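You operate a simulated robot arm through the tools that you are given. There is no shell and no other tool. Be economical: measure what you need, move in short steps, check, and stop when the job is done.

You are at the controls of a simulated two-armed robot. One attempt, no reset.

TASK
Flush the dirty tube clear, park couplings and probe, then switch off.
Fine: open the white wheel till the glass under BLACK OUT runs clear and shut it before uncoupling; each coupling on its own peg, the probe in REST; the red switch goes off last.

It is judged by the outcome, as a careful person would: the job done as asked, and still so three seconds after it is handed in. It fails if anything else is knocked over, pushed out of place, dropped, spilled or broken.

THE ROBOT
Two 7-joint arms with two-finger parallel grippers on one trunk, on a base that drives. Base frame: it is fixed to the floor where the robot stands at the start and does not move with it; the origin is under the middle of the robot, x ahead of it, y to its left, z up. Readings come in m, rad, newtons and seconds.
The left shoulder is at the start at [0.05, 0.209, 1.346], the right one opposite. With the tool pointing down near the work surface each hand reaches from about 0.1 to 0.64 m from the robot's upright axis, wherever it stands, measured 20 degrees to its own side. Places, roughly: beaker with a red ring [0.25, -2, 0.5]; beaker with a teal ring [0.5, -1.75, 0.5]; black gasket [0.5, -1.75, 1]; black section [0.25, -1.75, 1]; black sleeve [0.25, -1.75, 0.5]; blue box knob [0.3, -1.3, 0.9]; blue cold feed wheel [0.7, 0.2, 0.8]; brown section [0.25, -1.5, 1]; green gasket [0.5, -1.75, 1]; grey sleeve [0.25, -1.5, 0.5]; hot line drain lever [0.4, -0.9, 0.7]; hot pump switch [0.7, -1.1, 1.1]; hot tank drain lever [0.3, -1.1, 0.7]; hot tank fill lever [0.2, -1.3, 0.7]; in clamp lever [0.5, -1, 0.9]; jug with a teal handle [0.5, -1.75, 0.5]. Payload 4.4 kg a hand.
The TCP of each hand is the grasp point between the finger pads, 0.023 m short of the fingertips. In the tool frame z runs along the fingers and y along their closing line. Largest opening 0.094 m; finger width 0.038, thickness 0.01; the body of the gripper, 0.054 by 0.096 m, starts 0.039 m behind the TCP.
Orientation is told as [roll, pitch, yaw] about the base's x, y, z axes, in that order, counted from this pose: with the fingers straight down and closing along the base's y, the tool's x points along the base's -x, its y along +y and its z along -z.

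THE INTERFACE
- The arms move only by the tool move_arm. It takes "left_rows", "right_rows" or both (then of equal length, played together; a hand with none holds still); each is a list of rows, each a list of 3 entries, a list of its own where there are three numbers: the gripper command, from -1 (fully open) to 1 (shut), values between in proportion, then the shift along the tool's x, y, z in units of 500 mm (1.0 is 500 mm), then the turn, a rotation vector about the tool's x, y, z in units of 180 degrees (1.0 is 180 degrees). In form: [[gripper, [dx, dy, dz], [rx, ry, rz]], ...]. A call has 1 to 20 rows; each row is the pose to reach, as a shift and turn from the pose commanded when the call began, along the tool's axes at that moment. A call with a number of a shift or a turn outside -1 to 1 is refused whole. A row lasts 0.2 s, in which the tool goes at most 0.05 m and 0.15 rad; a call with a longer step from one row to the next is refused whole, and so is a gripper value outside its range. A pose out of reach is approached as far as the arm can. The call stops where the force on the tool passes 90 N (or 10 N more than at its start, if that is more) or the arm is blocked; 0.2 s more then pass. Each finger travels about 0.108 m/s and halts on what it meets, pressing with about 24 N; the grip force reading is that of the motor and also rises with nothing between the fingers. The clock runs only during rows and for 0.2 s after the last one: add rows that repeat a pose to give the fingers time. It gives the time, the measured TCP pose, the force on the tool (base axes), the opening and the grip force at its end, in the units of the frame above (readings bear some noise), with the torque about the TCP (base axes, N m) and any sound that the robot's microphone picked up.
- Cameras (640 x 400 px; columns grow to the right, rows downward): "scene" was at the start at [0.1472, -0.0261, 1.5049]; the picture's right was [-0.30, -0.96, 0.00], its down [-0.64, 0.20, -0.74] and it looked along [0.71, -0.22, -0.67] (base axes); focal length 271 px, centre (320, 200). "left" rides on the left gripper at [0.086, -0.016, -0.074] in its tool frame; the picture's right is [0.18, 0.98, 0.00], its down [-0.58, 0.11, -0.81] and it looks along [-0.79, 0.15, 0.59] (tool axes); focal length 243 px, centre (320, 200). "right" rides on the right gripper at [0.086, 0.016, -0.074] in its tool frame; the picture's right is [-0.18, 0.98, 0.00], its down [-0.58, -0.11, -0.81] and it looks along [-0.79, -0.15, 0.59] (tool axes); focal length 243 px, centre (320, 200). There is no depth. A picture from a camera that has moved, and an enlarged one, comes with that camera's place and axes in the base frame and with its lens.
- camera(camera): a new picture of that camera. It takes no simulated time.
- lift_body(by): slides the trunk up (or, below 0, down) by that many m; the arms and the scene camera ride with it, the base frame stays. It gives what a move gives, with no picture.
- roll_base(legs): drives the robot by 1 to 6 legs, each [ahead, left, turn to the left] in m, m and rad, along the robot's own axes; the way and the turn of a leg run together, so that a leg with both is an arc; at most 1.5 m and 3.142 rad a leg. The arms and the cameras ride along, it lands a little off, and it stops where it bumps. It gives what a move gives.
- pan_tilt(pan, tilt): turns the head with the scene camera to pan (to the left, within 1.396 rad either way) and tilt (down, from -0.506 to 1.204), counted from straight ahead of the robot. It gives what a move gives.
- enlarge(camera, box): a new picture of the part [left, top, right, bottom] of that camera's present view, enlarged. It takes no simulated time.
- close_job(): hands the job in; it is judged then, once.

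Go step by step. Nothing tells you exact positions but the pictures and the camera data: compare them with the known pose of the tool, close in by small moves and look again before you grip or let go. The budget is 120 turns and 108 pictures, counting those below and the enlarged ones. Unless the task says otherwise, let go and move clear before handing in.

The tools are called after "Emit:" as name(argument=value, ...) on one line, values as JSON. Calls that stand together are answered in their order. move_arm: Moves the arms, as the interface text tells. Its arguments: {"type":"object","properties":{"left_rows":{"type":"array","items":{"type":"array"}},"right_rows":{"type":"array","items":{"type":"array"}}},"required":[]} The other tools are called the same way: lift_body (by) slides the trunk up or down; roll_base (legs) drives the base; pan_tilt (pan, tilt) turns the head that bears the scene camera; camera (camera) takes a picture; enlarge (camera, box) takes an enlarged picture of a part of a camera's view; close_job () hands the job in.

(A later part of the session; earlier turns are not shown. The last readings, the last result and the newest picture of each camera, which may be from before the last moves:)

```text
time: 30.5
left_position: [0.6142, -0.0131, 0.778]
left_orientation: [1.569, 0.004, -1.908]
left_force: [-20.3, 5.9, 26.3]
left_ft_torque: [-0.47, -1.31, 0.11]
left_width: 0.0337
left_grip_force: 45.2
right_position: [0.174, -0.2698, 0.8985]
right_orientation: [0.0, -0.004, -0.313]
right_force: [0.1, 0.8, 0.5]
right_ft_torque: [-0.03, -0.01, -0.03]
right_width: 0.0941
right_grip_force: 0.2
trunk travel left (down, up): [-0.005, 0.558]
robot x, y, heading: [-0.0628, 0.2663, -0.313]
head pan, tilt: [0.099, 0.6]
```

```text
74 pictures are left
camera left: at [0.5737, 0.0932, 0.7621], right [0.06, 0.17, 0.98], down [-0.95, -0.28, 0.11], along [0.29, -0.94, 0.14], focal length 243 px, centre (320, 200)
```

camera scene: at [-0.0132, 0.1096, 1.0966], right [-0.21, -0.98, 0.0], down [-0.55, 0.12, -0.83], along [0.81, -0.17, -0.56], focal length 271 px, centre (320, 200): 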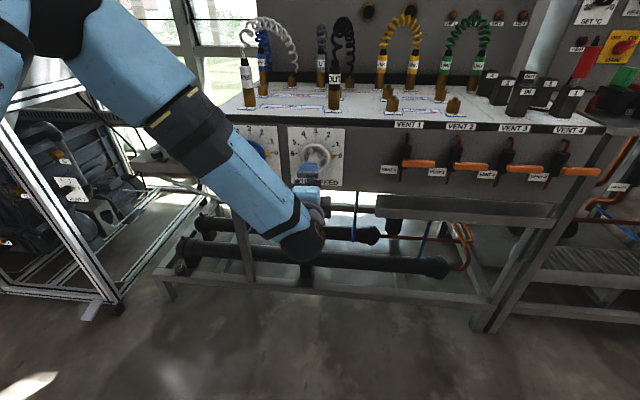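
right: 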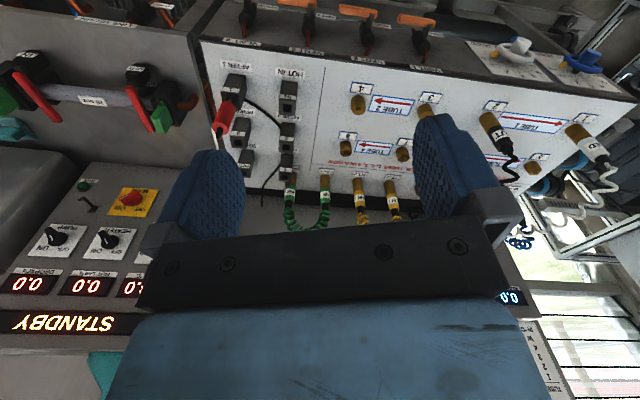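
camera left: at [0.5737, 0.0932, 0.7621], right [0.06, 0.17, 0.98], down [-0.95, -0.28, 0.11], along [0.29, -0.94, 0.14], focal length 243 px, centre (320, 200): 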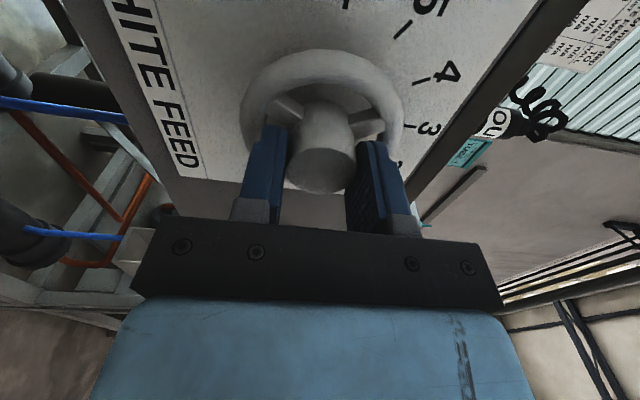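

The hub is held at 34 mm. I'll relieve the small side force and turn the wheel anticlockwise by about 60° to see whether it follows.

Emit:
move_arm(left_rows=[[1, [0, 0.003, -0.004], [0, 0, 0]], [1, [0, 0.003, -0.004], [0, 0, -0.045]], [1, [0, 0.003, -0.004], [0, 0, -0.09]], [1, [0, 0.003, -0.004], [0, 0, -0.135]], [1, [0, 0.003, -0.004], [0, 0, -0.18]], [1, [0, 0.003, -0.004], [0, 0, -0.225]], [1, [0, 0.003, -0.004], [0, 0, -0.27]], [1, [0, 0.003, -0.004], [0, 0, -0.315]], [1, [0, 0.003, -0.004], [0, 0, -0.333]]])

Emit:
camera(camera="left")

Emit:
pan_tilt(pan=-0.2, tilt=0.35)

Emit:
camera(camera="scene")

```text
time: 32.5
left_position: [0.615, -0.009, 0.7773]
left_orientation: [1.558, -1.046, -1.893]
left_force: [12.7, 18.0, 30.4]
left_ft_torque: [-0.06, -0.31, 1.26]
left_width: 0.0328
left_grip_force: 44.8
right_position: [0.1772, -0.2684, 0.8982]
right_orientation: [-0.001, -0.005, -0.312]
right_force: [0.3, -0.4, 0.1]
right_ft_torque: [-0.01, 0.0, 0.0]
right_width: 0.094
right_grip_force: 0.0
trunk travel left (down, up): [-0.005, 0.558]
robot x, y, heading: [-0.0669, 0.2662, -0.311]
head pan, tilt: [0.099, 0.6]
```

```text
73 pictures are left
camera left: at [0.5547, 0.0431, 0.6951], right [0.31, 0.89, 0.33], down [-0.82, 0.08, 0.56], along [0.48, -0.45, 0.76], focal length 243 px, centre (320, 200)
```

left: 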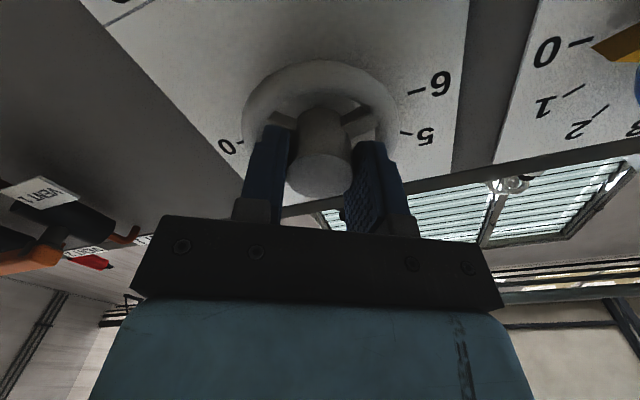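

```text
time: 33.3
left_position: [0.6154, -0.0087, 0.7774]
left_orientation: [1.563, -1.045, -1.894]
left_force: [14.4, 31.8, 27.9]
left_ft_torque: [0.05, 0.12, 1.72]
left_width: 0.0326
left_grip_force: 45.1
right_position: [0.1782, -0.2681, 0.8994]
right_orientation: [-0.006, -0.003, -0.311]
right_force: [0.5, 1.1, -1.0]
right_ft_torque: [0.0, -0.02, 0.01]
right_width: 0.0937
right_grip_force: 0.0
trunk travel left (down, up): [-0.005, 0.558]
robot x, y, heading: [-0.0639, 0.2675, -0.312]
head pan, tilt: [-0.201, 0.351]
```

```text
72 pictures are left
camera scene: at [0.0793, 0.2032, 1.1198], right [-0.49, -0.87, 0.0], down [-0.3, 0.16, -0.94], along [0.82, -0.46, -0.34], focal length 271 px, centre (320, 200)
```

scene: 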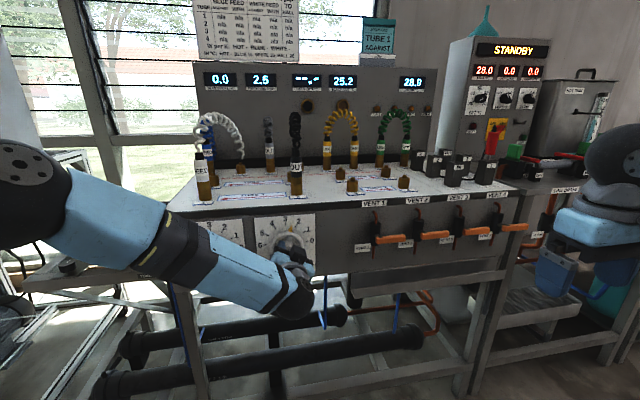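

The wheel followed and flow has started. I'll check the flow display and the glass under BLACK OUT.

Emit:
enlarge(camera="scene", box=[190, 60, 440, 190])

Emit:
enlarge(camera="scene", box=[320, 92, 360, 117])

```text
2.56 times, centred on (315, 125) of scene
camera zoom: at [0.0793, 0.2032, 1.1198], right [-0.49, -0.87, 0.0], down [-0.3, 0.16, -0.94], along [0.82, -0.46, -0.34], focal length 694 px, centre (333, 392)
```

zoom: 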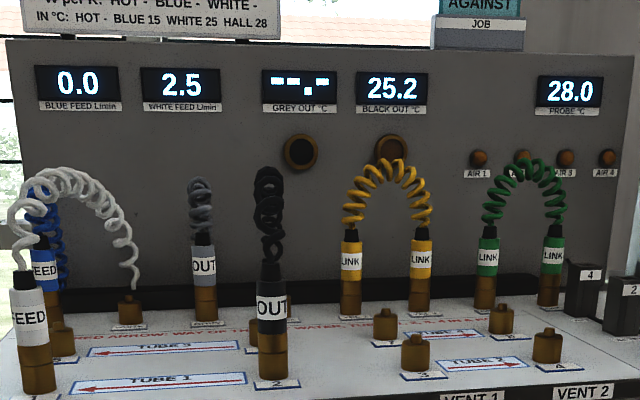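

```text
16.00 times, centred on (340, 104) of scene
camera zoom: at [0.0793, 0.2032, 1.1198], right [-0.49, -0.87, 0.0], down [-0.3, 0.16, -0.94], along [0.82, -0.46, -0.34], focal length 4339 px, centre (0, 1728)
```

zoom: 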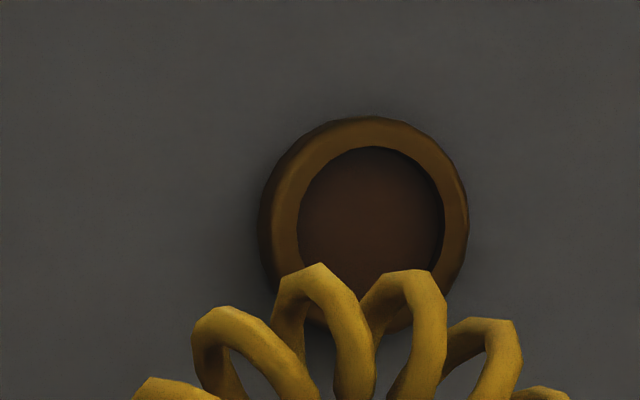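

The glass runs brown at 2.5 l/min. I'll open further and let it run.

Emit:
move_arm(left_rows=[[1, [0.002, -0.002, 0], [0, 0, -0.04]], [1, [0.002, -0.002, 0], [0, 0, -0.08]], [1, [0.002, -0.002, 0], [0, 0, -0.12]], [1, [0.002, -0.002, 0], [0, 0, -0.16]], [1, [0.002, -0.002, 0], [0, 0, -0.2]], [1, [0.002, -0.002, 0], [0, 0, -0.24]], [1, [0.002, -0.002, 0], [0, 0, -0.24]], [1, [0.002, -0.002, 0], [0, 0, -0.24]], [1, [0.002, -0.002, 0], [0, 0, -0.24]], [1, [0.002, -0.002, 0], [0, 0, -0.24]], [1, [0.002, -0.002, 0], [0, 0, -0.24]], [1, [0.002, -0.002, 0], [0, 0, -0.24]], [1, [0.002, -0.002, 0], [0, 0, -0.24]], [1, [0.002, -0.002, 0], [0, 0, -0.24]], [1, [0.002, -0.002, 0], [0, 0, -0.24]], [1, [0.002, -0.002, 0], [0, 0, -0.24]], [1, [0.002, -0.002, 0], [0, 0, -0.24]], [1, [0.002, -0.002, 0], [0, 0, -0.24]], [1, [0.002, -0.002, 0], [0, 0, -0.24]], [1, [0.002, -0.002, 0], [0, 0, -0.24]]])

Emit:
enlarge(camera="scene", box=[250, 65, 380, 130])

Emit:
camera(camera="left")

```text
time: 37.5
left_position: [0.6157, -0.0098, 0.7765]
left_orientation: [-1.556, -1.339, 1.223]
left_force: [11.6, 37.9, 28.1]
left_ft_torque: [-0.14, -0.32, 1.39]
left_width: 0.0332
left_grip_force: 44.9
right_position: [0.1762, -0.2682, 0.9009]
right_orientation: [-0.003, -0.003, -0.312]
right_force: [-0.4, -0.5, 0.0]
right_ft_torque: [0.0, -0.01, 0.0]
right_width: 0.094
right_grip_force: 0.1
trunk travel left (down, up): [-0.005, 0.558]
robot x, y, heading: [-0.063, 0.2682, -0.312]
head pan, tilt: [-0.201, 0.351]
```

```text
4.92 times, centred on (315, 98) of scene
camera zoom: at [0.079, 0.2034, 1.12], right [-0.49, -0.87, 0.0], down [-0.3, 0.16, -0.94], along [0.82, -0.46, -0.34], focal length 1335 px, centre (345, 705)
```

zoom: 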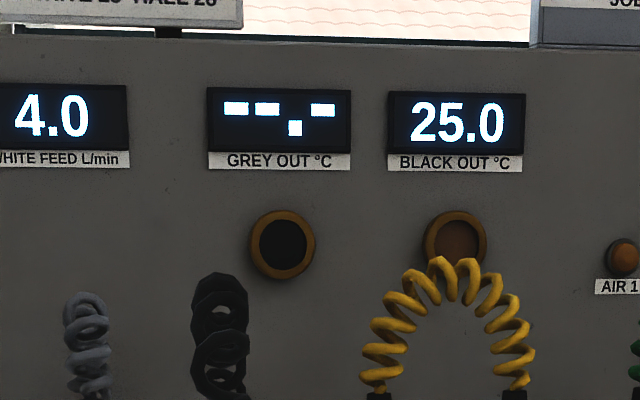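

```text
68 pictures are left
camera left: at [0.5336, -0.0186, 0.6966], right [0.3, 0.87, -0.4], down [-0.68, 0.49, 0.54], along [0.67, 0.11, 0.74], focal length 243 px, centre (320, 200)
```

left: 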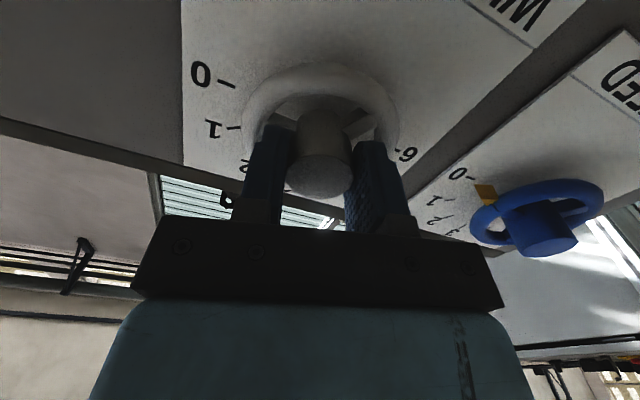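

Flow is 4.0 l/min and the glass is getting paler. I'll wait longer.

Emit:
move_arm(left_rows=[[1, [0, 0, 0], [0, 0, 0]], [1, [0, 0, 0], [0, 0, 0]], [1, [0, 0, 0], [0, 0, 0]], [1, [0, 0, 0], [0, 0, 0]], [1, [0, 0, 0], [0, 0, 0]], [1, [0, 0, 0], [0, 0, 0]], [1, [0, 0, 0], [0, 0, 0]], [1, [0, 0, 0], [0, 0, 0]], [1, [0, 0, 0], [0, 0, 0]], [1, [0, 0, 0], [0, 0, 0]], [1, [0, 0, 0], [0, 0, 0]], [1, [0, 0, 0], [0, 0, 0]], [1, [0, 0, 0], [0, 0, 0]], [1, [0, 0, 0], [0, 0, 0]], [1, [0, 0, 0], [0, 0, 0]], [1, [0, 0, 0], [0, 0, 0]], [1, [0, 0, 0], [0, 0, 0]], [1, [0, 0, 0], [0, 0, 0]], [1, [0, 0, 0], [0, 0, 0]], [1, [0, 0, 0], [0, 0, 0]]])

Emit:
move_arm(left_rows=[[1, [0, 0, 0], [0, 0, 0]], [1, [0, 0, 0], [0, 0, 0]], [1, [0, 0, 0], [0, 0, 0]], [1, [0, 0, 0], [0, 0, 0]], [1, [0, 0, 0], [0, 0, 0]], [1, [0, 0, 0], [0, 0, 0]], [1, [0, 0, 0], [0, 0, 0]], [1, [0, 0, 0], [0, 0, 0]], [1, [0, 0, 0], [0, 0, 0]], [1, [0, 0, 0], [0, 0, 0]], [1, [0, 0, 0], [0, 0, 0]], [1, [0, 0, 0], [0, 0, 0]], [1, [0, 0, 0], [0, 0, 0]], [1, [0, 0, 0], [0, 0, 0]], [1, [0, 0, 0], [0, 0, 0]], [1, [0, 0, 0], [0, 0, 0]], [1, [0, 0, 0], [0, 0, 0]], [1, [0, 0, 0], [0, 0, 0]], [1, [0, 0, 0], [0, 0, 0]], [1, [0, 0, 0], [0, 0, 0]]])

Emit:
enlarge(camera="scene", box=[250, 65, 380, 130])

```text
time: 41.7
left_position: [0.6158, -0.0083, 0.7769]
left_orientation: [-1.555, -1.339, 1.222]
left_force: [11.8, 37.1, 26.3]
left_ft_torque: [-0.16, -0.34, 1.35]
left_width: 0.0329
left_grip_force: 45.0
right_position: [0.177, -0.2672, 0.8988]
right_orientation: [-0.003, -0.003, -0.311]
right_force: [-0.3, -0.1, 0.4]
right_ft_torque: [0.01, -0.01, 0.03]
right_width: 0.094
right_grip_force: 0.0
trunk travel left (down, up): [-0.005, 0.558]
robot x, y, heading: [-0.0655, 0.2688, -0.315]
head pan, tilt: [-0.201, 0.351]
```

```text
time: 45.9
left_position: [0.6158, -0.0099, 0.776]
left_orientation: [-1.554, -1.339, 1.22]
left_force: [10.8, 38.2, 25.8]
left_ft_torque: [-0.16, -0.33, 1.44]
left_width: 0.0328
left_grip_force: 44.6
right_position: [0.1768, -0.2676, 0.8996]
right_orientation: [-0.003, -0.006, -0.311]
right_force: [-0.3, -0.2, 0.0]
right_ft_torque: [-0.01, -0.01, 0.01]
right_width: 0.0939
right_grip_force: 0.1
trunk travel left (down, up): [-0.005, 0.558]
robot x, y, heading: [-0.0624, 0.2683, -0.314]
head pan, tilt: [-0.201, 0.351]
```

```text
4.92 times, centred on (315, 98) of scene
camera zoom: at [0.0792, 0.2033, 1.1199], right [-0.49, -0.87, 0.0], down [-0.3, 0.16, -0.94], along [0.82, -0.46, -0.34], focal length 1335 px, centre (345, 705)
```

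zoom: 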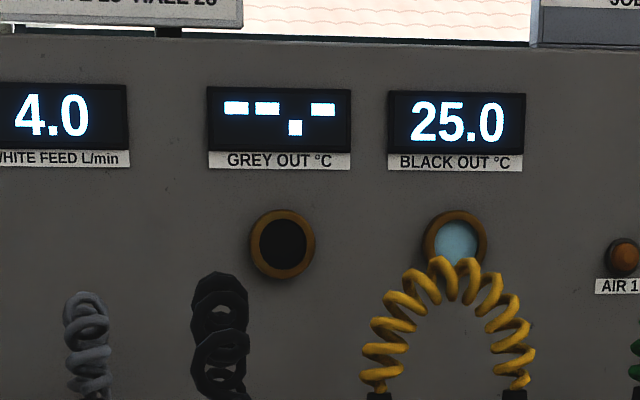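

The glass now runs clear pale blue. I'll let it run a few more seconds, then turn the wheel back shut.

Emit:
move_arm(left_rows=[[1, [0, 0, 0], [0, 0, 0]], [1, [0, 0, 0], [0, 0, 0]], [1, [0, 0, 0], [0, 0, 0]], [1, [0, 0, 0], [0, 0, 0]], [1, [0, 0, 0], [0, 0, 0]], [1, [0, 0, 0], [0, 0, 0]], [1, [0, 0, 0], [0, 0, 0]], [1, [0, 0, 0], [0, 0, 0]], [1, [0, 0, 0], [0, 0, 0]], [1, [0, 0, 0], [0, 0, 0]], [1, [0, 0, 0], [0, 0, 0]], [1, [0, 0, 0], [0, 0, 0]], [1, [0, 0, 0], [0, 0, 0]], [1, [0, 0, 0], [0, 0, 0]], [1, [0, 0, 0], [0, 0, 0]]])

Emit:
enlarge(camera="scene", box=[320, 92, 360, 117])

Emit:
move_arm(left_rows=[[1, [0, 0, 0], [0, 0, 0.045]], [1, [0, 0, 0], [0, 0, 0.09]], [1, [0, 0, 0], [0, 0, 0.135]], [1, [0, 0, 0], [0, 0, 0.18]], [1, [0, 0, 0], [0, 0, 0.225]], [1, [0, 0, 0], [0, 0, 0.27]], [1, [0, 0, 0], [0, 0, 0.315]], [1, [0, 0, 0], [0, 0, 0.36]], [1, [0, 0, 0], [0, 0, 0.405]], [1, [0, 0, 0], [0, 0, 0.45]], [1, [0, 0, 0], [0, 0, 0.495]], [1, [0, 0, 0], [0, 0, 0.54]], [1, [0, 0, 0], [0, 0, 0.575]], [1, [0, 0, 0], [0, 0, 0.575]]])

Emit:
enlarge(camera="scene", box=[190, 60, 440, 260])

Emit:
camera(camera="left")

```text
time: 49.1
left_position: [0.6151, -0.0083, 0.777]
left_orientation: [-1.551, -1.34, 1.216]
left_force: [11.3, 38.4, 23.1]
left_ft_torque: [-0.18, -0.27, 1.42]
left_width: 0.033
left_grip_force: 44.6
right_position: [0.1764, -0.2667, 0.8995]
right_orientation: [-0.003, -0.005, -0.311]
right_force: [0.7, 0.0, 0.1]
right_ft_torque: [-0.02, 0.02, 0.01]
right_width: 0.0939
right_grip_force: 0.0
trunk travel left (down, up): [-0.005, 0.558]
robot x, y, heading: [-0.0656, 0.2677, -0.316]
head pan, tilt: [-0.201, 0.351]
```

```text
16.00 times, centred on (340, 104) of scene
camera zoom: at [0.0793, 0.2033, 1.1199], right [-0.49, -0.87, 0.0], down [-0.3, 0.16, -0.94], along [0.82, -0.46, -0.34], focal length 4339 px, centre (0, 1728)
```

zoom: 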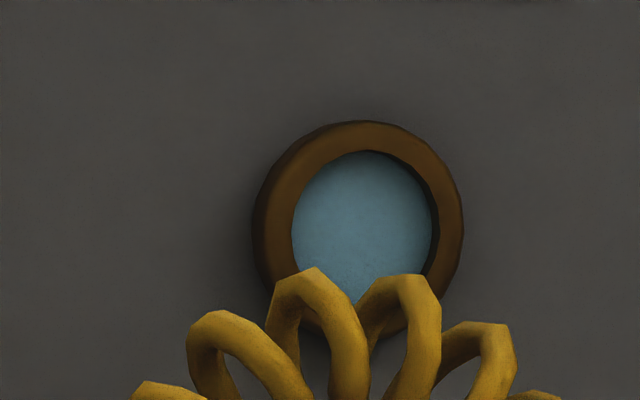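

```text
time: 52.1
left_position: [0.615, -0.0098, 0.7777]
left_orientation: [1.57, 0.008, -1.906]
left_force: [17.6, 30.5, 29.9]
left_ft_torque: [-0.13, -0.52, 0.23]
left_width: 0.033
left_grip_force: 45.1
right_position: [0.1759, -0.2674, 0.8994]
right_orientation: [-0.003, -0.002, -0.313]
right_force: [0.0, -0.4, 0.2]
right_ft_torque: [-0.01, -0.03, -0.02]
right_width: 0.0941
right_grip_force: 0.0
trunk travel left (down, up): [-0.005, 0.558]
robot x, y, heading: [-0.0669, 0.2672, -0.312]
head pan, tilt: [-0.201, 0.351]
```

```text
2.00 times, centred on (315, 160) of scene
camera zoom: at [0.0791, 0.2028, 1.12], right [-0.49, -0.87, 0.0], down [-0.3, 0.17, -0.94], along [0.82, -0.46, -0.34], focal length 542 px, centre (330, 280)
```

zoom: 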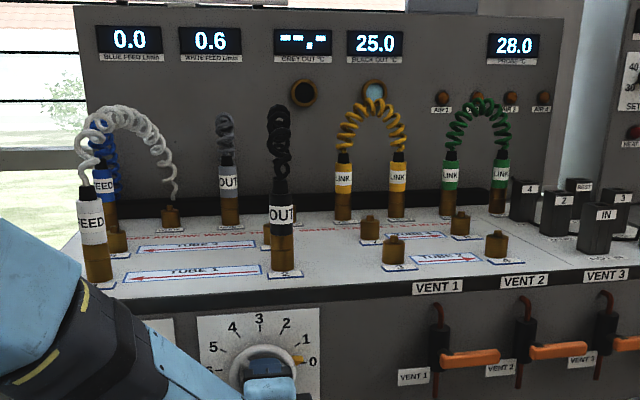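

```text
64 pictures are left
camera left: at [0.5737, 0.0956, 0.7625], right [0.06, 0.17, 0.98], down [-0.95, -0.28, 0.11], along [0.3, -0.94, 0.14], focal length 243 px, centre (320, 200)
```

left: 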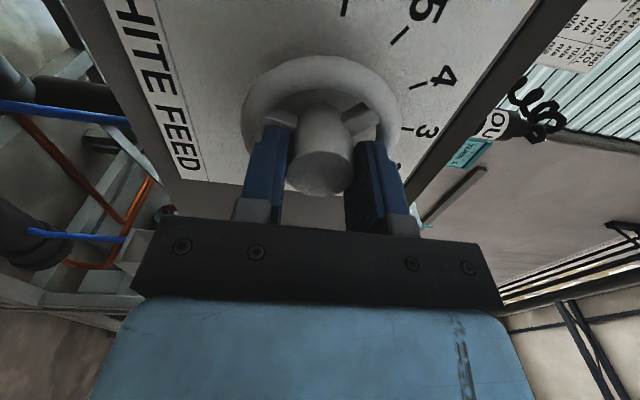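

Flow reads 0.6, so the wheel isn't quite shut. I'll turn it a bit further to the stop.

Emit:
move_arm(left_rows=[[1, [0, 0, 0], [0, 0, 0.04]], [1, [0, 0, 0], [0, 0, 0.08]], [1, [0, 0, 0], [0, 0, 0.12]], [1, [0, 0, 0], [0, 0, 0.12]], [1, [0, 0, 0], [0, 0, 0.12]]])

Emit:
enlarge(camera="scene", box=[190, 60, 440, 260])

```text
time: 53.3
left_position: [0.6129, -0.0129, 0.7758]
left_orientation: [1.567, 0.386, -1.914]
left_force: [15.0, 13.4, 29.5]
left_ft_torque: [-0.19, 0.18, 0.71]
left_width: 0.0336
left_grip_force: 44.6
right_position: [0.1768, -0.2684, 0.8972]
right_orientation: [-0.001, -0.002, -0.313]
right_force: [-0.1, -0.1, -0.8]
right_ft_torque: [0.02, 0.01, -0.03]
right_width: 0.0941
right_grip_force: 0.0
trunk travel left (down, up): [-0.005, 0.558]
robot x, y, heading: [-0.0662, 0.263, -0.313]
head pan, tilt: [-0.201, 0.351]
```

```text
2.00 times, centred on (315, 160) of scene
camera zoom: at [0.079, 0.2017, 1.1199], right [-0.49, -0.87, 0.0], down [-0.3, 0.17, -0.94], along [0.82, -0.46, -0.34], focal length 542 px, centre (330, 280)
```

zoom: 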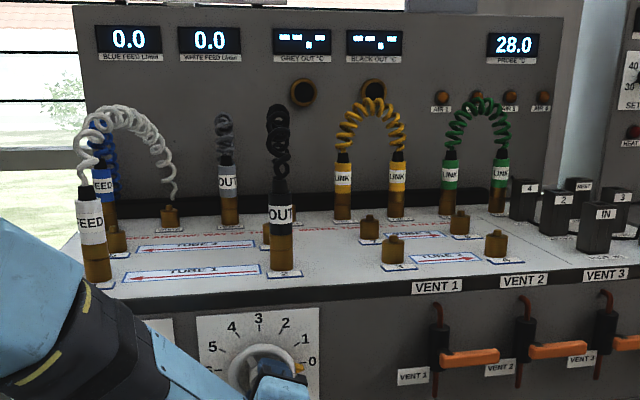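

The wheel is shut: flow is 0.0 and the readout is blank. I'll release and draw the hand straight back.

Emit:
move_arm(left_rows=[[0.2, [0, 0, 0], [0, 0, 0]], [-0.1, [0, 0, 0], [0, 0, 0]], [-0.1, [0, 0, -0.08], [0, 0, 0]], [-0.1, [0, 0, -0.16], [0, 0, 0]]])

Emit:
roll_base(legs=[[-0.2, 0, 0]])

Emit:
enlarge(camera="scene", box=[190, 60, 440, 240])

```text
time: 54.3
left_position: [0.5383, 0.0151, 0.7711]
left_orientation: [1.56, 0.388, -1.914]
left_force: [0.2, 0.8, 0.4]
left_ft_torque: [0.01, 0.0, 0.0]
left_width: 0.0518
left_grip_force: 0.1
right_position: [0.1777, -0.2708, 0.8968]
right_orientation: [-0.001, 0.0, -0.312]
right_force: [0.6, 0.6, -0.9]
right_ft_torque: [-0.01, 0.02, 0.02]
right_width: 0.094
right_grip_force: 0.0
trunk travel left (down, up): [-0.005, 0.558]
robot x, y, heading: [-0.0638, 0.2643, -0.312]
head pan, tilt: [-0.201, 0.351]
```

```text
time: 55.9
left_position: [0.349, 0.0738, 0.7718]
left_orientation: [1.561, 0.387, -1.915]
left_force: [0.4, 0.0, 0.6]
left_ft_torque: [0.0, 0.01, 0.0]
left_width: 0.0515
left_grip_force: 0.0
right_position: [-0.0135, -0.2097, 0.8973]
right_orientation: [0.001, 0.0, -0.314]
right_force: [0.1, -0.2, -0.9]
right_ft_torque: [0.04, -0.03, 0.01]
right_width: 0.0938
right_grip_force: 0.0
trunk travel left (down, up): [-0.005, 0.558]
robot x, y, heading: [-0.2508, 0.3281, -0.316]
head pan, tilt: [-0.201, 0.351]
```

```text
2.22 times, centred on (315, 150) of scene
camera zoom: at [-0.109, 0.2609, 1.1194], right [-0.49, -0.87, 0.0], down [-0.3, 0.17, -0.94], along [0.82, -0.46, -0.34], focal length 603 px, centre (331, 311)
```

zoom: 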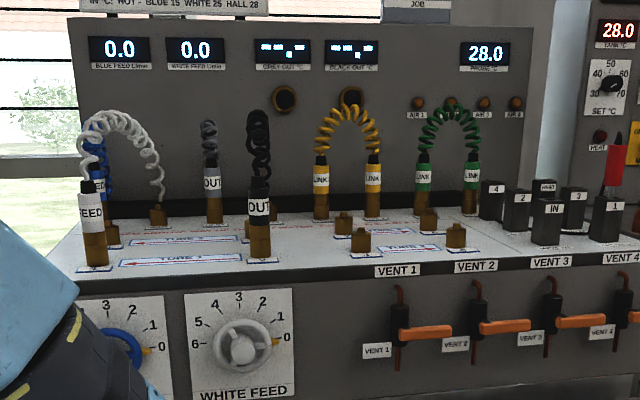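

The pointer is back at 0. Now I'll raise the trunk, unwind the hand's roll and tilt it to about 40° off vertical for gripping the couplings, clear of their hoses.

Emit:
lift_body(by=0.42)

Emit:
move_arm(left_rows=[[-0.1, [0, 0, 0], [0, 0, -0.045]], [-0.1, [0, 0, 0], [0, 0, -0.09]], [-0.1, [0, 0, 0], [0, 0, -0.135]], [-0.1, [0, 0, 0], [0, 0, -0.18]], [-0.1, [0, 0, 0], [0, 0, -0.225]], [-0.1, [0, 0, 0], [0, 0, -0.27]], [-0.1, [0, 0, 0], [0, 0, -0.315]], [-0.1, [0, 0, 0], [0, 0, -0.36]], [-0.1, [0, 0, 0], [0, 0, -0.405]], [-0.1, [0, 0, 0], [0, 0, -0.45]], [-0.1, [0, 0, 0], [0, 0, -0.495]], [-0.1, [0, 0, 0], [0, 0, -0.54]], [-0.1, [0, 0, 0], [0, 0, -0.585]], [-0.1, [0, 0, 0], [0, 0, -0.623]]])

Emit:
move_arm(left_rows=[[-0.1, [0, 0.08, 0], [0, 0.045, 0]], [-0.1, [0, 0.16, 0], [0, 0.09, 0]], [-0.1, [0, 0.24, 0], [0, 0.135, 0]], [-0.1, [0, 0.32, 0], [0, 0.18, 0]], [-0.1, [0, 0.4, 0], [0, 0.225, 0]], [-0.1, [0, 0.45, 0], [0, 0.27, 0]], [-0.1, [0, 0.45, 0], [0, 0.278, 0]]])

```text
refused: 0.42 is not a number from -0.4 to 0.4
```

```text
time: 58.9
left_position: [0.3488, 0.0764, 0.7716]
left_orientation: [-0.23, -1.559, -0.112]
left_force: [0.0, -0.5, -0.2]
left_ft_torque: [0.01, 0.01, 0.01]
left_width: 0.0516
left_grip_force: 0.1
right_position: [-0.0134, -0.2099, 0.8959]
right_orientation: [0.0, 0.0, -0.313]
right_force: [-0.5, -0.2, 0.0]
right_ft_torque: [-0.02, 0.0, -0.03]
right_width: 0.094
right_grip_force: 0.0
trunk travel left (down, up): [-0.005, 0.558]
robot x, y, heading: [-0.2547, 0.3301, -0.314]
head pan, tilt: [-0.201, 0.351]
```

```text
time: 60.5
left_position: [0.4227, 0.286, 0.7697]
left_orientation: [0.0, -0.685, -0.34]
left_force: [0.7, 1.4, 0.2]
left_ft_torque: [0.0, 0.02, -0.02]
left_width: 0.0519
left_grip_force: 0.1
right_position: [-0.013, -0.2083, 0.897]
right_orientation: [0.001, 0.0, -0.313]
right_force: [-0.1, -0.1, 0.4]
right_ft_torque: [-0.02, 0.01, -0.04]
right_width: 0.0941
right_grip_force: 0.1
trunk travel left (down, up): [-0.005, 0.558]
robot x, y, heading: [-0.2545, 0.3264, -0.311]
head pan, tilt: [-0.201, 0.351]
```

The hand is now tilted 39° off vertical. I'll raise the trunk, drive forward a bit and look from above.

Emit:
lift_body(by=0.38)

Emit:
roll_base(legs=[[0.33, 0, 0]])

Emit:
pan_tilt(pan=0.0, tilt=0.65)

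Emit:
camera(camera="scene")

Emit:
camera(camera="left")

```text
time: 64.2
left_position: [0.4251, 0.2857, 1.1505]
left_orientation: [0.0, -0.686, -0.342]
left_force: [-0.2, -0.4, 0.7]
left_ft_torque: [-0.02, -0.01, 0.01]
left_width: 0.0517
left_grip_force: 0.0
right_position: [-0.0125, -0.2086, 1.2762]
right_orientation: [0.002, 0.0, -0.315]
right_force: [-1.8, -1.0, -0.9]
right_ft_torque: [0.02, 0.02, -0.01]
right_width: 0.0942
right_grip_force: 0.0
trunk travel left (down, up): [-0.385, 0.178]
robot x, y, heading: [-0.2566, 0.3305, -0.313]
head pan, tilt: [-0.201, 0.351]
```

```text
time: 66.4
left_position: [0.7412, 0.1802, 1.1507]
left_orientation: [0.0, -0.688, -0.344]
left_force: [0.3, 0.1, 0.3]
left_ft_torque: [0.04, -0.02, 0.0]
left_width: 0.0517
left_grip_force: 0.1
right_position: [0.3041, -0.3146, 1.2767]
right_orientation: [0.001, 0.0, -0.316]
right_force: [0.8, 1.0, 0.8]
right_ft_torque: [0.03, -0.01, 0.04]
right_width: 0.0939
right_grip_force: 0.1
trunk travel left (down, up): [-0.385, 0.178]
robot x, y, heading: [0.0658, 0.2237, -0.316]
head pan, tilt: [-0.201, 0.351]
```

```text
time: 67.2
left_position: [0.7413, 0.1807, 1.151]
left_orientation: [0.001, -0.687, -0.345]
left_force: [-0.4, -0.7, -0.1]
left_ft_torque: [-0.01, 0.02, 0.0]
left_width: 0.0515
left_grip_force: 0.0
right_position: [0.3032, -0.3133, 1.2765]
right_orientation: [0.0, 0.0, -0.315]
right_force: [-0.1, -0.7, -0.6]
right_ft_torque: [-0.02, 0.01, 0.0]
right_width: 0.0939
right_grip_force: 0.1
trunk travel left (down, up): [-0.385, 0.178]
robot x, y, heading: [0.0652, 0.2257, -0.315]
head pan, tilt: [0.0, 0.649]
```

```text
61 pictures are left
camera scene: at [0.2109, 0.1755, 1.4724], right [-0.31, -0.95, 0.0], down [-0.57, 0.19, -0.8], along [0.76, -0.25, -0.6], focal length 271 px, centre (320, 200)
```

scene: 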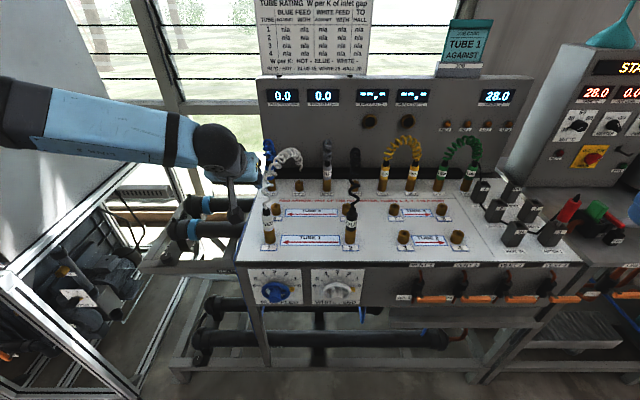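

```text
60 pictures are left
camera left: at [0.63, 0.2023, 1.1535], right [0.2, 0.97, -0.12], down [-0.02, 0.12, 0.99], along [0.98, -0.19, 0.05], focal length 243 px, centre (320, 200)
```

left: 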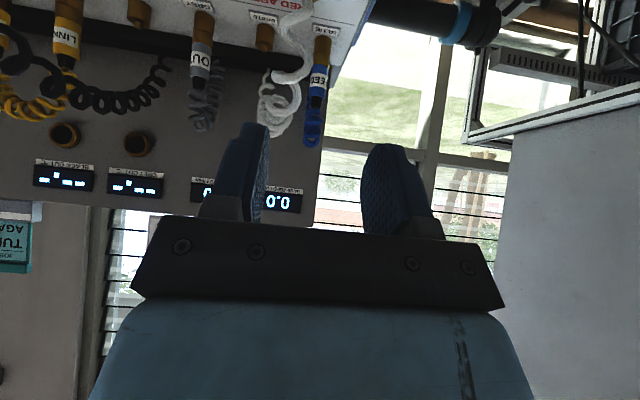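

Good overview. I'll enlarge the coupling area to get accurate positions for ports 1 and 2 and the WHITE and BLACK pegs.

Emit:
enlarge(camera="scene", box=[240, 135, 400, 265])

Emit:
enlarge(camera="scene", box=[255, 195, 285, 250])

```text
3.08 times, centred on (320, 200) of scene
camera zoom: at [0.2109, 0.1755, 1.4724], right [-0.31, -0.95, 0.0], down [-0.57, 0.19, -0.8], along [0.76, -0.25, -0.6], focal length 834 px, centre (320, 200)
```

zoom: 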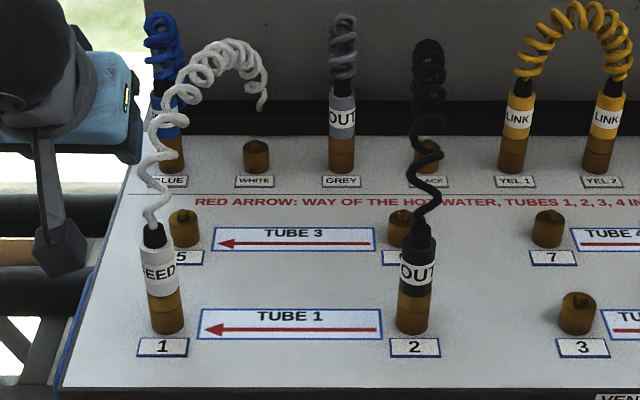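

```text
7.27 times, centred on (270, 222) of scene
camera zoom: at [0.2109, 0.1755, 1.4724], right [-0.31, -0.95, 0.0], down [-0.57, 0.19, -0.8], along [0.76, -0.25, -0.6], focal length 1972 px, centre (684, 36)
```

zoom: 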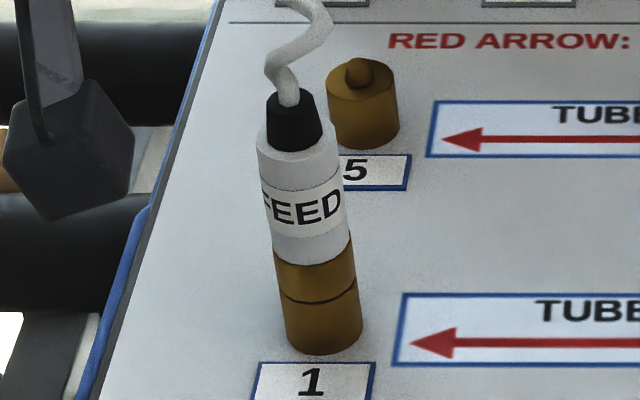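

Sleeve of the white coupling spans z 0.89–0.95 at about u 0.757, v 0.39–0.40. I'll lower the open left hand to just in front of it and check with the hand camera.

Emit:
move_arm(left_rows=[[-1, [0.05, -0.003, 0.07], [-0.002, 0, -0.002]], [-1, [0.1, -0.006, 0.14], [-0.004, 0, -0.004]], [-1, [0.16, -0.01, 0.21], [-0.006, 0, -0.0074]], [-1, [0.21, -0.013, 0.28], [-0.006, 0, -0.0074]], [-1, [0.267, -0.016, 0.345], [-0.006, 0, -0.0074]], [-1, [0.267, -0.016, 0.358], [-0.006, 0, -0.0074]]])

Emit:
camera(camera="left")

Emit:
enlarge(camera="scene", box=[200, 165, 330, 265])

```text
time: 68.6
left_position: [0.749, 0.1686, 0.926]
left_orientation: [0.0, -0.689, -0.312]
left_force: [0.8, 0.1, -0.2]
left_ft_torque: [0.02, 0.01, 0.01]
left_width: 0.094
left_grip_force: 0.0
right_position: [0.3025, -0.3133, 1.2781]
right_orientation: [-0.002, 0.0, -0.315]
right_force: [-0.1, -0.4, 0.3]
right_ft_torque: [0.02, -0.01, 0.0]
right_width: 0.0937
right_grip_force: 0.1
trunk travel left (down, up): [-0.385, 0.178]
robot x, y, heading: [0.0644, 0.2229, -0.319]
head pan, tilt: [0.0, 0.649]
```

```text
57 pictures are left
camera left: at [0.6364, 0.1879, 0.9296], right [0.17, 0.98, -0.12], down [-0.03, 0.12, 0.99], along [0.99, -0.16, 0.05], focal length 243 px, centre (320, 200)
```

left: 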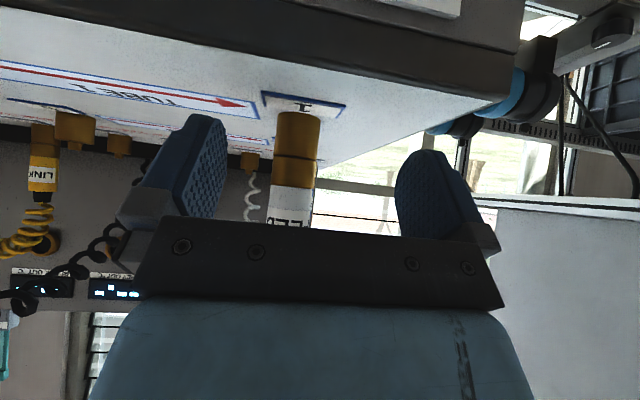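

```text
4.00 times, centred on (265, 215) of scene
camera zoom: at [0.2108, 0.1755, 1.4723], right [-0.31, -0.95, 0.0], down [-0.57, 0.19, -0.8], along [0.76, -0.25, -0.6], focal length 1085 px, centre (540, 140)
```

zoom: 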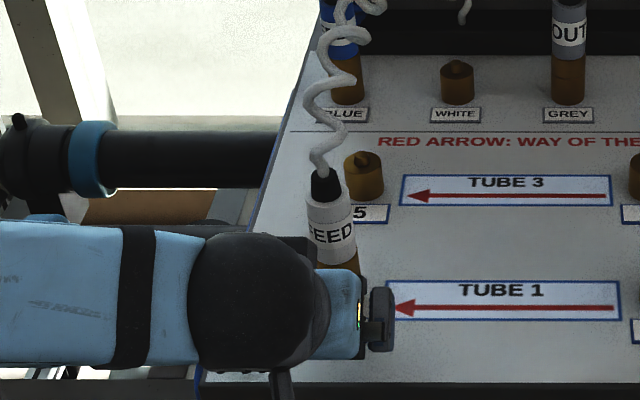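

The coupling is centred between the fingers within 3 mm. I'll slide level forward 97 mm around the sleeve and check before closing.

Emit:
move_arm(left_rows=[[-1, [-0.05, -0.002, 0.041], [0, 0, 0]], [-1, [-0.1, -0.004, 0.082], [0, 0, 0]], [-1, [-0.15, -0.005, 0.1234], [0, 0, 0]], [-1, [-0.15, -0.005, 0.1234], [0, 0, 0]]])

Emit:
camera(camera="left")

Emit:
enlarge(camera="scene", box=[200, 165, 330, 265])

```text
time: 69.6
left_position: [0.8394, 0.1377, 0.9256]
left_orientation: [-0.003, -0.687, -0.315]
left_force: [0.1, 0.1, 0.7]
left_ft_torque: [-0.02, 0.02, 0.01]
left_width: 0.0941
left_grip_force: 0.1
right_position: [0.3031, -0.3127, 1.2774]
right_orientation: [0.001, -0.002, -0.315]
right_force: [-0.2, 0.1, 0.0]
right_ft_torque: [-0.04, -0.03, 0.0]
right_width: 0.0939
right_grip_force: 0.1
trunk travel left (down, up): [-0.385, 0.178]
robot x, y, heading: [0.0662, 0.2223, -0.316]
head pan, tilt: [0.0, 0.649]
```

```text
55 pictures are left
camera left: at [0.7258, 0.1566, 0.9285], right [0.17, 0.98, -0.12], down [-0.03, 0.12, 0.99], along [0.99, -0.16, 0.05], focal length 243 px, centre (320, 200)
```

left: 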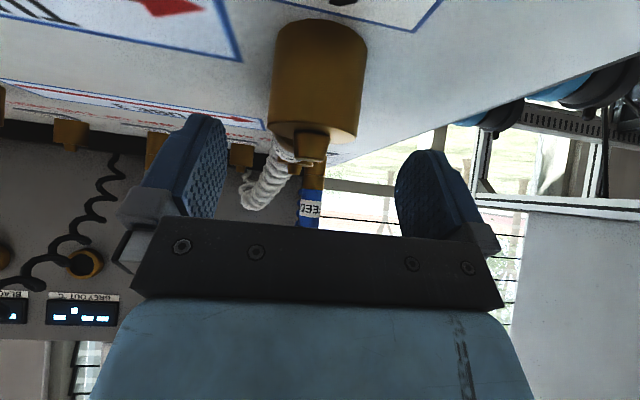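

```text
4.00 times, centred on (265, 215) of scene
camera zoom: at [0.2096, 0.1764, 1.4725], right [-0.31, -0.95, 0.0], down [-0.57, 0.19, -0.8], along [0.76, -0.25, -0.6], focal length 1085 px, centre (540, 140)
```

zoom: 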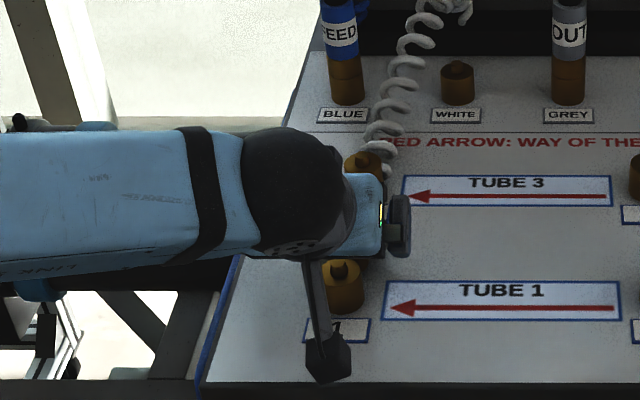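

Port 1's stub is now bare: the sleeve must have been nudged off by the palm as I slid in. I need to find the white coupling before moving anything.

Emit:
enlarge(camera="left", box=[220, 90, 400, 240])

Emit:
camera(camera="right")

Emit:
camera(camera="scene")

```text
2.67 times, centred on (310, 165) of left
camera zoom: at [0.7258, 0.1566, 0.9285], right [0.17, 0.98, -0.12], down [-0.03, 0.12, 0.99], along [0.99, -0.16, 0.05], focal length 647 px, centre (347, 293)
```

zoom: 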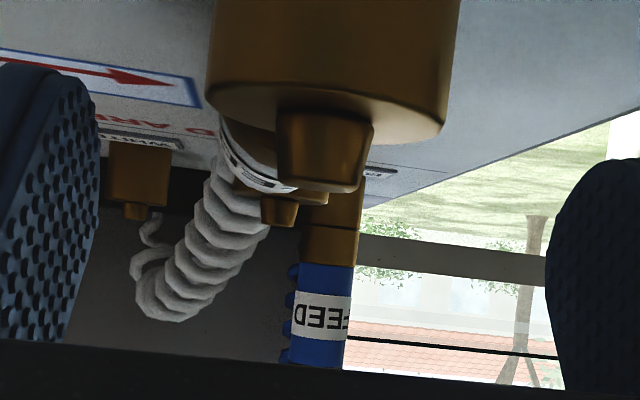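

```text
52 pictures are left
camera right: at [0.226, -0.2705, 1.3509], right [0.48, 0.88, 0.0], down [0.52, -0.28, 0.81], along [0.71, -0.39, -0.59], focal length 243 px, centre (320, 200)
```

right: 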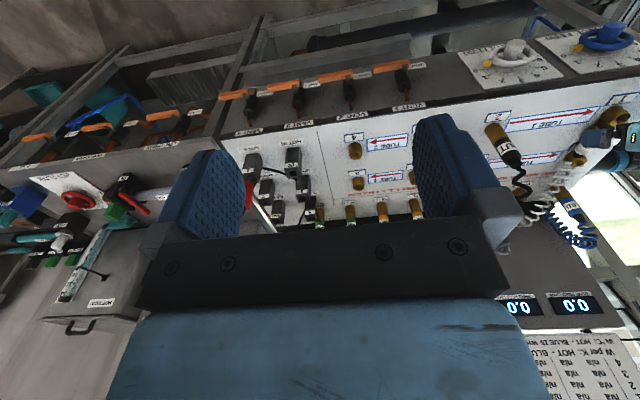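

```text
51 pictures are left
camera scene: at [0.2096, 0.1764, 1.4725], right [-0.31, -0.95, 0.0], down [-0.57, 0.19, -0.8], along [0.76, -0.25, -0.6], focal length 271 px, centre (320, 200)
```

scene: 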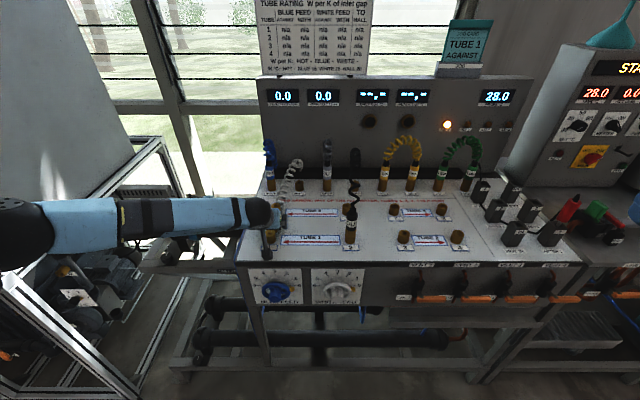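

The white coupling appears to be lying on the bench just behind port 1, with AIR 1 now lit. I'll back the hand straight out and see how it lies.

Emit:
move_arm(left_rows=[[-1, [0.05, 0, -0.041], [0, 0, 0]], [-1, [0.1, 0, -0.082], [0, 0, 0]], [-1, [0.15, 0, -0.1234], [0, 0, 0]], [-1, [0.13, 0, -0.2], [0, 0, 0]], [-1, [0.11, 0, -0.28], [0, 0, 0]], [-1, [0.09, 0, -0.36], [0, 0, 0]]])

Emit:
enlarge(camera="scene", box=[240, 135, 400, 265])

```text
time: 71.0
left_position: [0.699, 0.1826, 1.0404]
left_orientation: [0.0, -0.688, -0.314]
left_force: [0.3, 0.6, -0.3]
left_ft_torque: [-0.02, -0.03, 0.01]
left_width: 0.094
left_grip_force: 0.1
right_position: [0.3043, -0.3124, 1.2776]
right_orientation: [0.001, -0.001, -0.316]
right_force: [-0.4, 0.4, 0.5]
right_ft_torque: [-0.04, -0.03, 0.0]
right_width: 0.0941
right_grip_force: 0.0
trunk travel left (down, up): [-0.385, 0.178]
robot x, y, heading: [0.0625, 0.2252, -0.314]
head pan, tilt: [0.0, 0.649]
```

```text
3.08 times, centred on (320, 200) of scene
camera zoom: at [0.21, 0.1759, 1.4724], right [-0.31, -0.95, 0.0], down [-0.57, 0.19, -0.8], along [0.76, -0.25, -0.6], focal length 834 px, centre (320, 200)
```

zoom: 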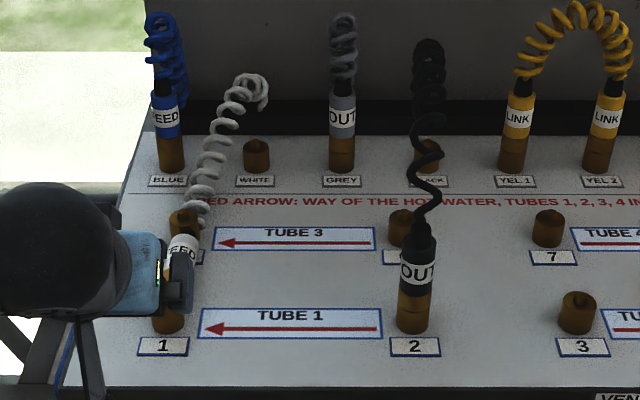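

The white coupling is lying near port 5, partly hidden by the hand. I'll raise the hand more to see it fully.

Emit:
move_arm(left_rows=[[-1, [0.0, 0, -0.09], [0, 0, 0]], [-1, [0, 0.05, -0.17], [0, 0, 0]], [-1, [0, 0.12, -0.24], [0, 0, 0]]])

Emit:
enlarge(camera="scene", box=[240, 165, 320, 245])

```text
time: 71.8
left_position: [0.643, 0.2639, 1.1313]
left_orientation: [-0.003, -0.689, -0.313]
left_force: [-0.5, 0.4, 0.0]
left_ft_torque: [-0.01, -0.01, -0.03]
left_width: 0.0941
left_grip_force: 0.1
right_position: [0.3029, -0.3126, 1.2773]
right_orientation: [-0.002, -0.001, -0.314]
right_force: [0.1, 0.2, 0.9]
right_ft_torque: [-0.04, -0.06, 0.03]
right_width: 0.0941
right_grip_force: 0.1
trunk travel left (down, up): [-0.385, 0.178]
robot x, y, heading: [0.0641, 0.2258, -0.316]
head pan, tilt: [0.0, 0.649]
```

```text
5.00 times, centred on (280, 205) of scene
camera zoom: at [0.2099, 0.1777, 1.4725], right [-0.31, -0.95, 0.0], down [-0.57, 0.19, -0.8], along [0.76, -0.25, -0.6], focal length 1356 px, centre (520, 175)
```

zoom: 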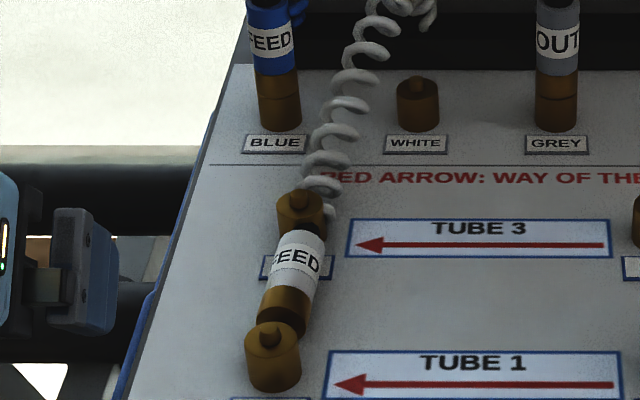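

The white coupling lies flat just behind port 1, its socket end toward me. I'll drive closer so the left hand can grip it leaning backwards and then tip it upright in one turn.

Emit:
roll_base(legs=[[0.34, 0, 0]])

Emit:
pan_tilt(pan=0.1, tilt=0.95)

Emit:
camera(camera="scene")

```text
time: 73.9
left_position: [0.9376, 0.1649, 1.1292]
left_orientation: [0.0, -0.686, -0.316]
left_force: [0.0, -0.4, 1.2]
left_ft_torque: [-0.01, -0.03, -0.02]
left_width: 0.0939
left_grip_force: 0.1
right_position: [0.5966, -0.4108, 1.2755]
right_orientation: [0.001, -0.001, -0.318]
right_force: [0.4, 0.0, 0.0]
right_ft_torque: [-0.03, 0.0, 0.0]
right_width: 0.0937
right_grip_force: 0.1
trunk travel left (down, up): [-0.385, 0.178]
robot x, y, heading: [0.3606, 0.1275, -0.322]
head pan, tilt: [0.0, 0.649]
stopped in leg 1: the robot was blocked; the commanded pose is now the measured one
```

```text
time: 74.7
left_position: [0.9385, 0.1645, 1.1288]
left_orientation: [0.0, -0.687, -0.315]
left_force: [0.5, 0.3, 0.5]
left_ft_torque: [0.0, -0.01, 0.0]
left_width: 0.0941
left_grip_force: 0.0
right_position: [0.5962, -0.4102, 1.2753]
right_orientation: [-0.002, 0.0, -0.316]
right_force: [0.2, 0.0, -0.3]
right_ft_torque: [-0.02, 0.02, 0.0]
right_width: 0.0943
right_grip_force: 0.0
trunk travel left (down, up): [-0.385, 0.178]
robot x, y, heading: [0.3574, 0.127, -0.317]
head pan, tilt: [0.099, 0.949]
```

```text
48 pictures are left
camera scene: at [0.4928, 0.0901, 1.4482], right [-0.22, -0.98, 0.0], down [-0.79, 0.18, -0.58], along [0.57, -0.13, -0.81], focal length 271 px, centre (320, 200)
```

scene: 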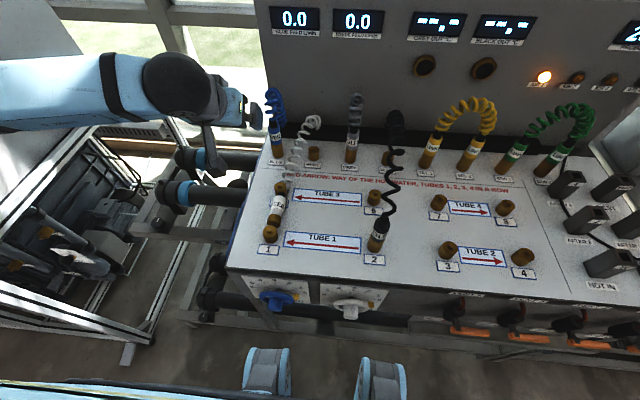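

I'm against the bench at u 0.30, which is close enough. I'll zoom in on the fallen coupling for its exact pose.

Emit:
enlarge(camera="scene", box=[230, 130, 340, 250])

```text
3.33 times, centred on (285, 190) of scene
camera zoom: at [0.4928, 0.0901, 1.4482], right [-0.22, -0.98, 0.0], down [-0.79, 0.18, -0.58], along [0.57, -0.13, -0.81], focal length 904 px, centre (437, 233)
```

zoom: 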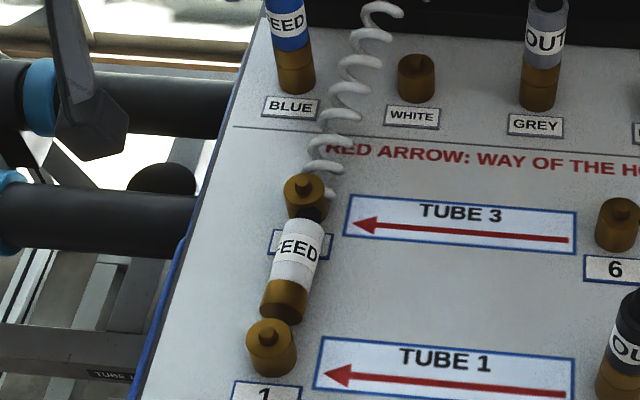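

The sleeve centre is at about u 0.834, v 0.385, lying flat with its axis turned some 6°. I'll swing the left hand over it, leaning it backwards by 35°.

Emit:
move_arm(left_rows=[[-1, [0, -0.02, 0], [0, 0.046, 0]], [-1, [0, -0.04, 0], [0, 0.092, 0]], [-1, [0, -0.06, 0], [0, 0.138, 0]], [-1, [0, -0.08, 0], [0, 0.184, 0]], [-1, [0, -0.1, 0], [0, 0.23, 0]], [-1, [0, -0.122, 0], [0, 0.276, 0]], [-1, [0, -0.122, 0], [0, 0.322, 0]], [-1, [0, -0.122, 0], [0, 0.368, 0]], [-1, [0, -0.122, 0], [0, 0.413, 0]], [-1, [0, -0.122, 0], [0, 0.413, 0]]])

Emit:
camera(camera="left")

Emit:
camera(camera="scene")

```text
time: 76.9
left_position: [0.9199, 0.1071, 1.1317]
left_orientation: [0.001, 0.612, -0.316]
left_force: [-0.9, -0.6, 0.6]
left_ft_torque: [0.02, -0.01, 0.0]
left_width: 0.0941
left_grip_force: 0.1
right_position: [0.5957, -0.4092, 1.2768]
right_orientation: [0.0, 0.0, -0.317]
right_force: [-0.8, 0.1, 0.5]
right_ft_torque: [-0.02, -0.02, 0.01]
right_width: 0.094
right_grip_force: 0.0
trunk travel left (down, up): [-0.385, 0.178]
robot x, y, heading: [0.3567, 0.1288, -0.317]
head pan, tilt: [0.099, 0.949]
```

```text
46 pictures are left
camera left: at [0.8877, 0.0998, 1.2404], right [0.16, 0.98, 0.11], down [0.93, -0.19, 0.33], along [0.34, 0.05, -0.94], focal length 243 px, centre (320, 200)
```

left: 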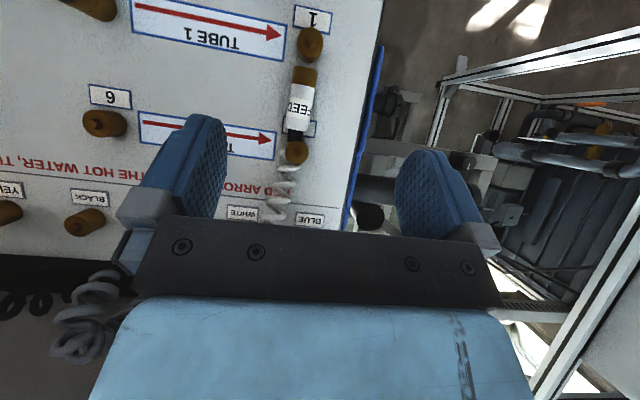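

```text
45 pictures are left
camera scene: at [0.4922, 0.0905, 1.4482], right [-0.22, -0.98, 0.0], down [-0.79, 0.18, -0.58], along [0.57, -0.13, -0.81], focal length 271 px, centre (320, 200)
```

scene: 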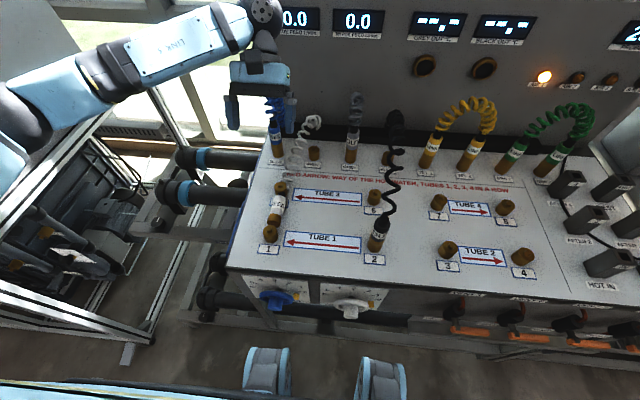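

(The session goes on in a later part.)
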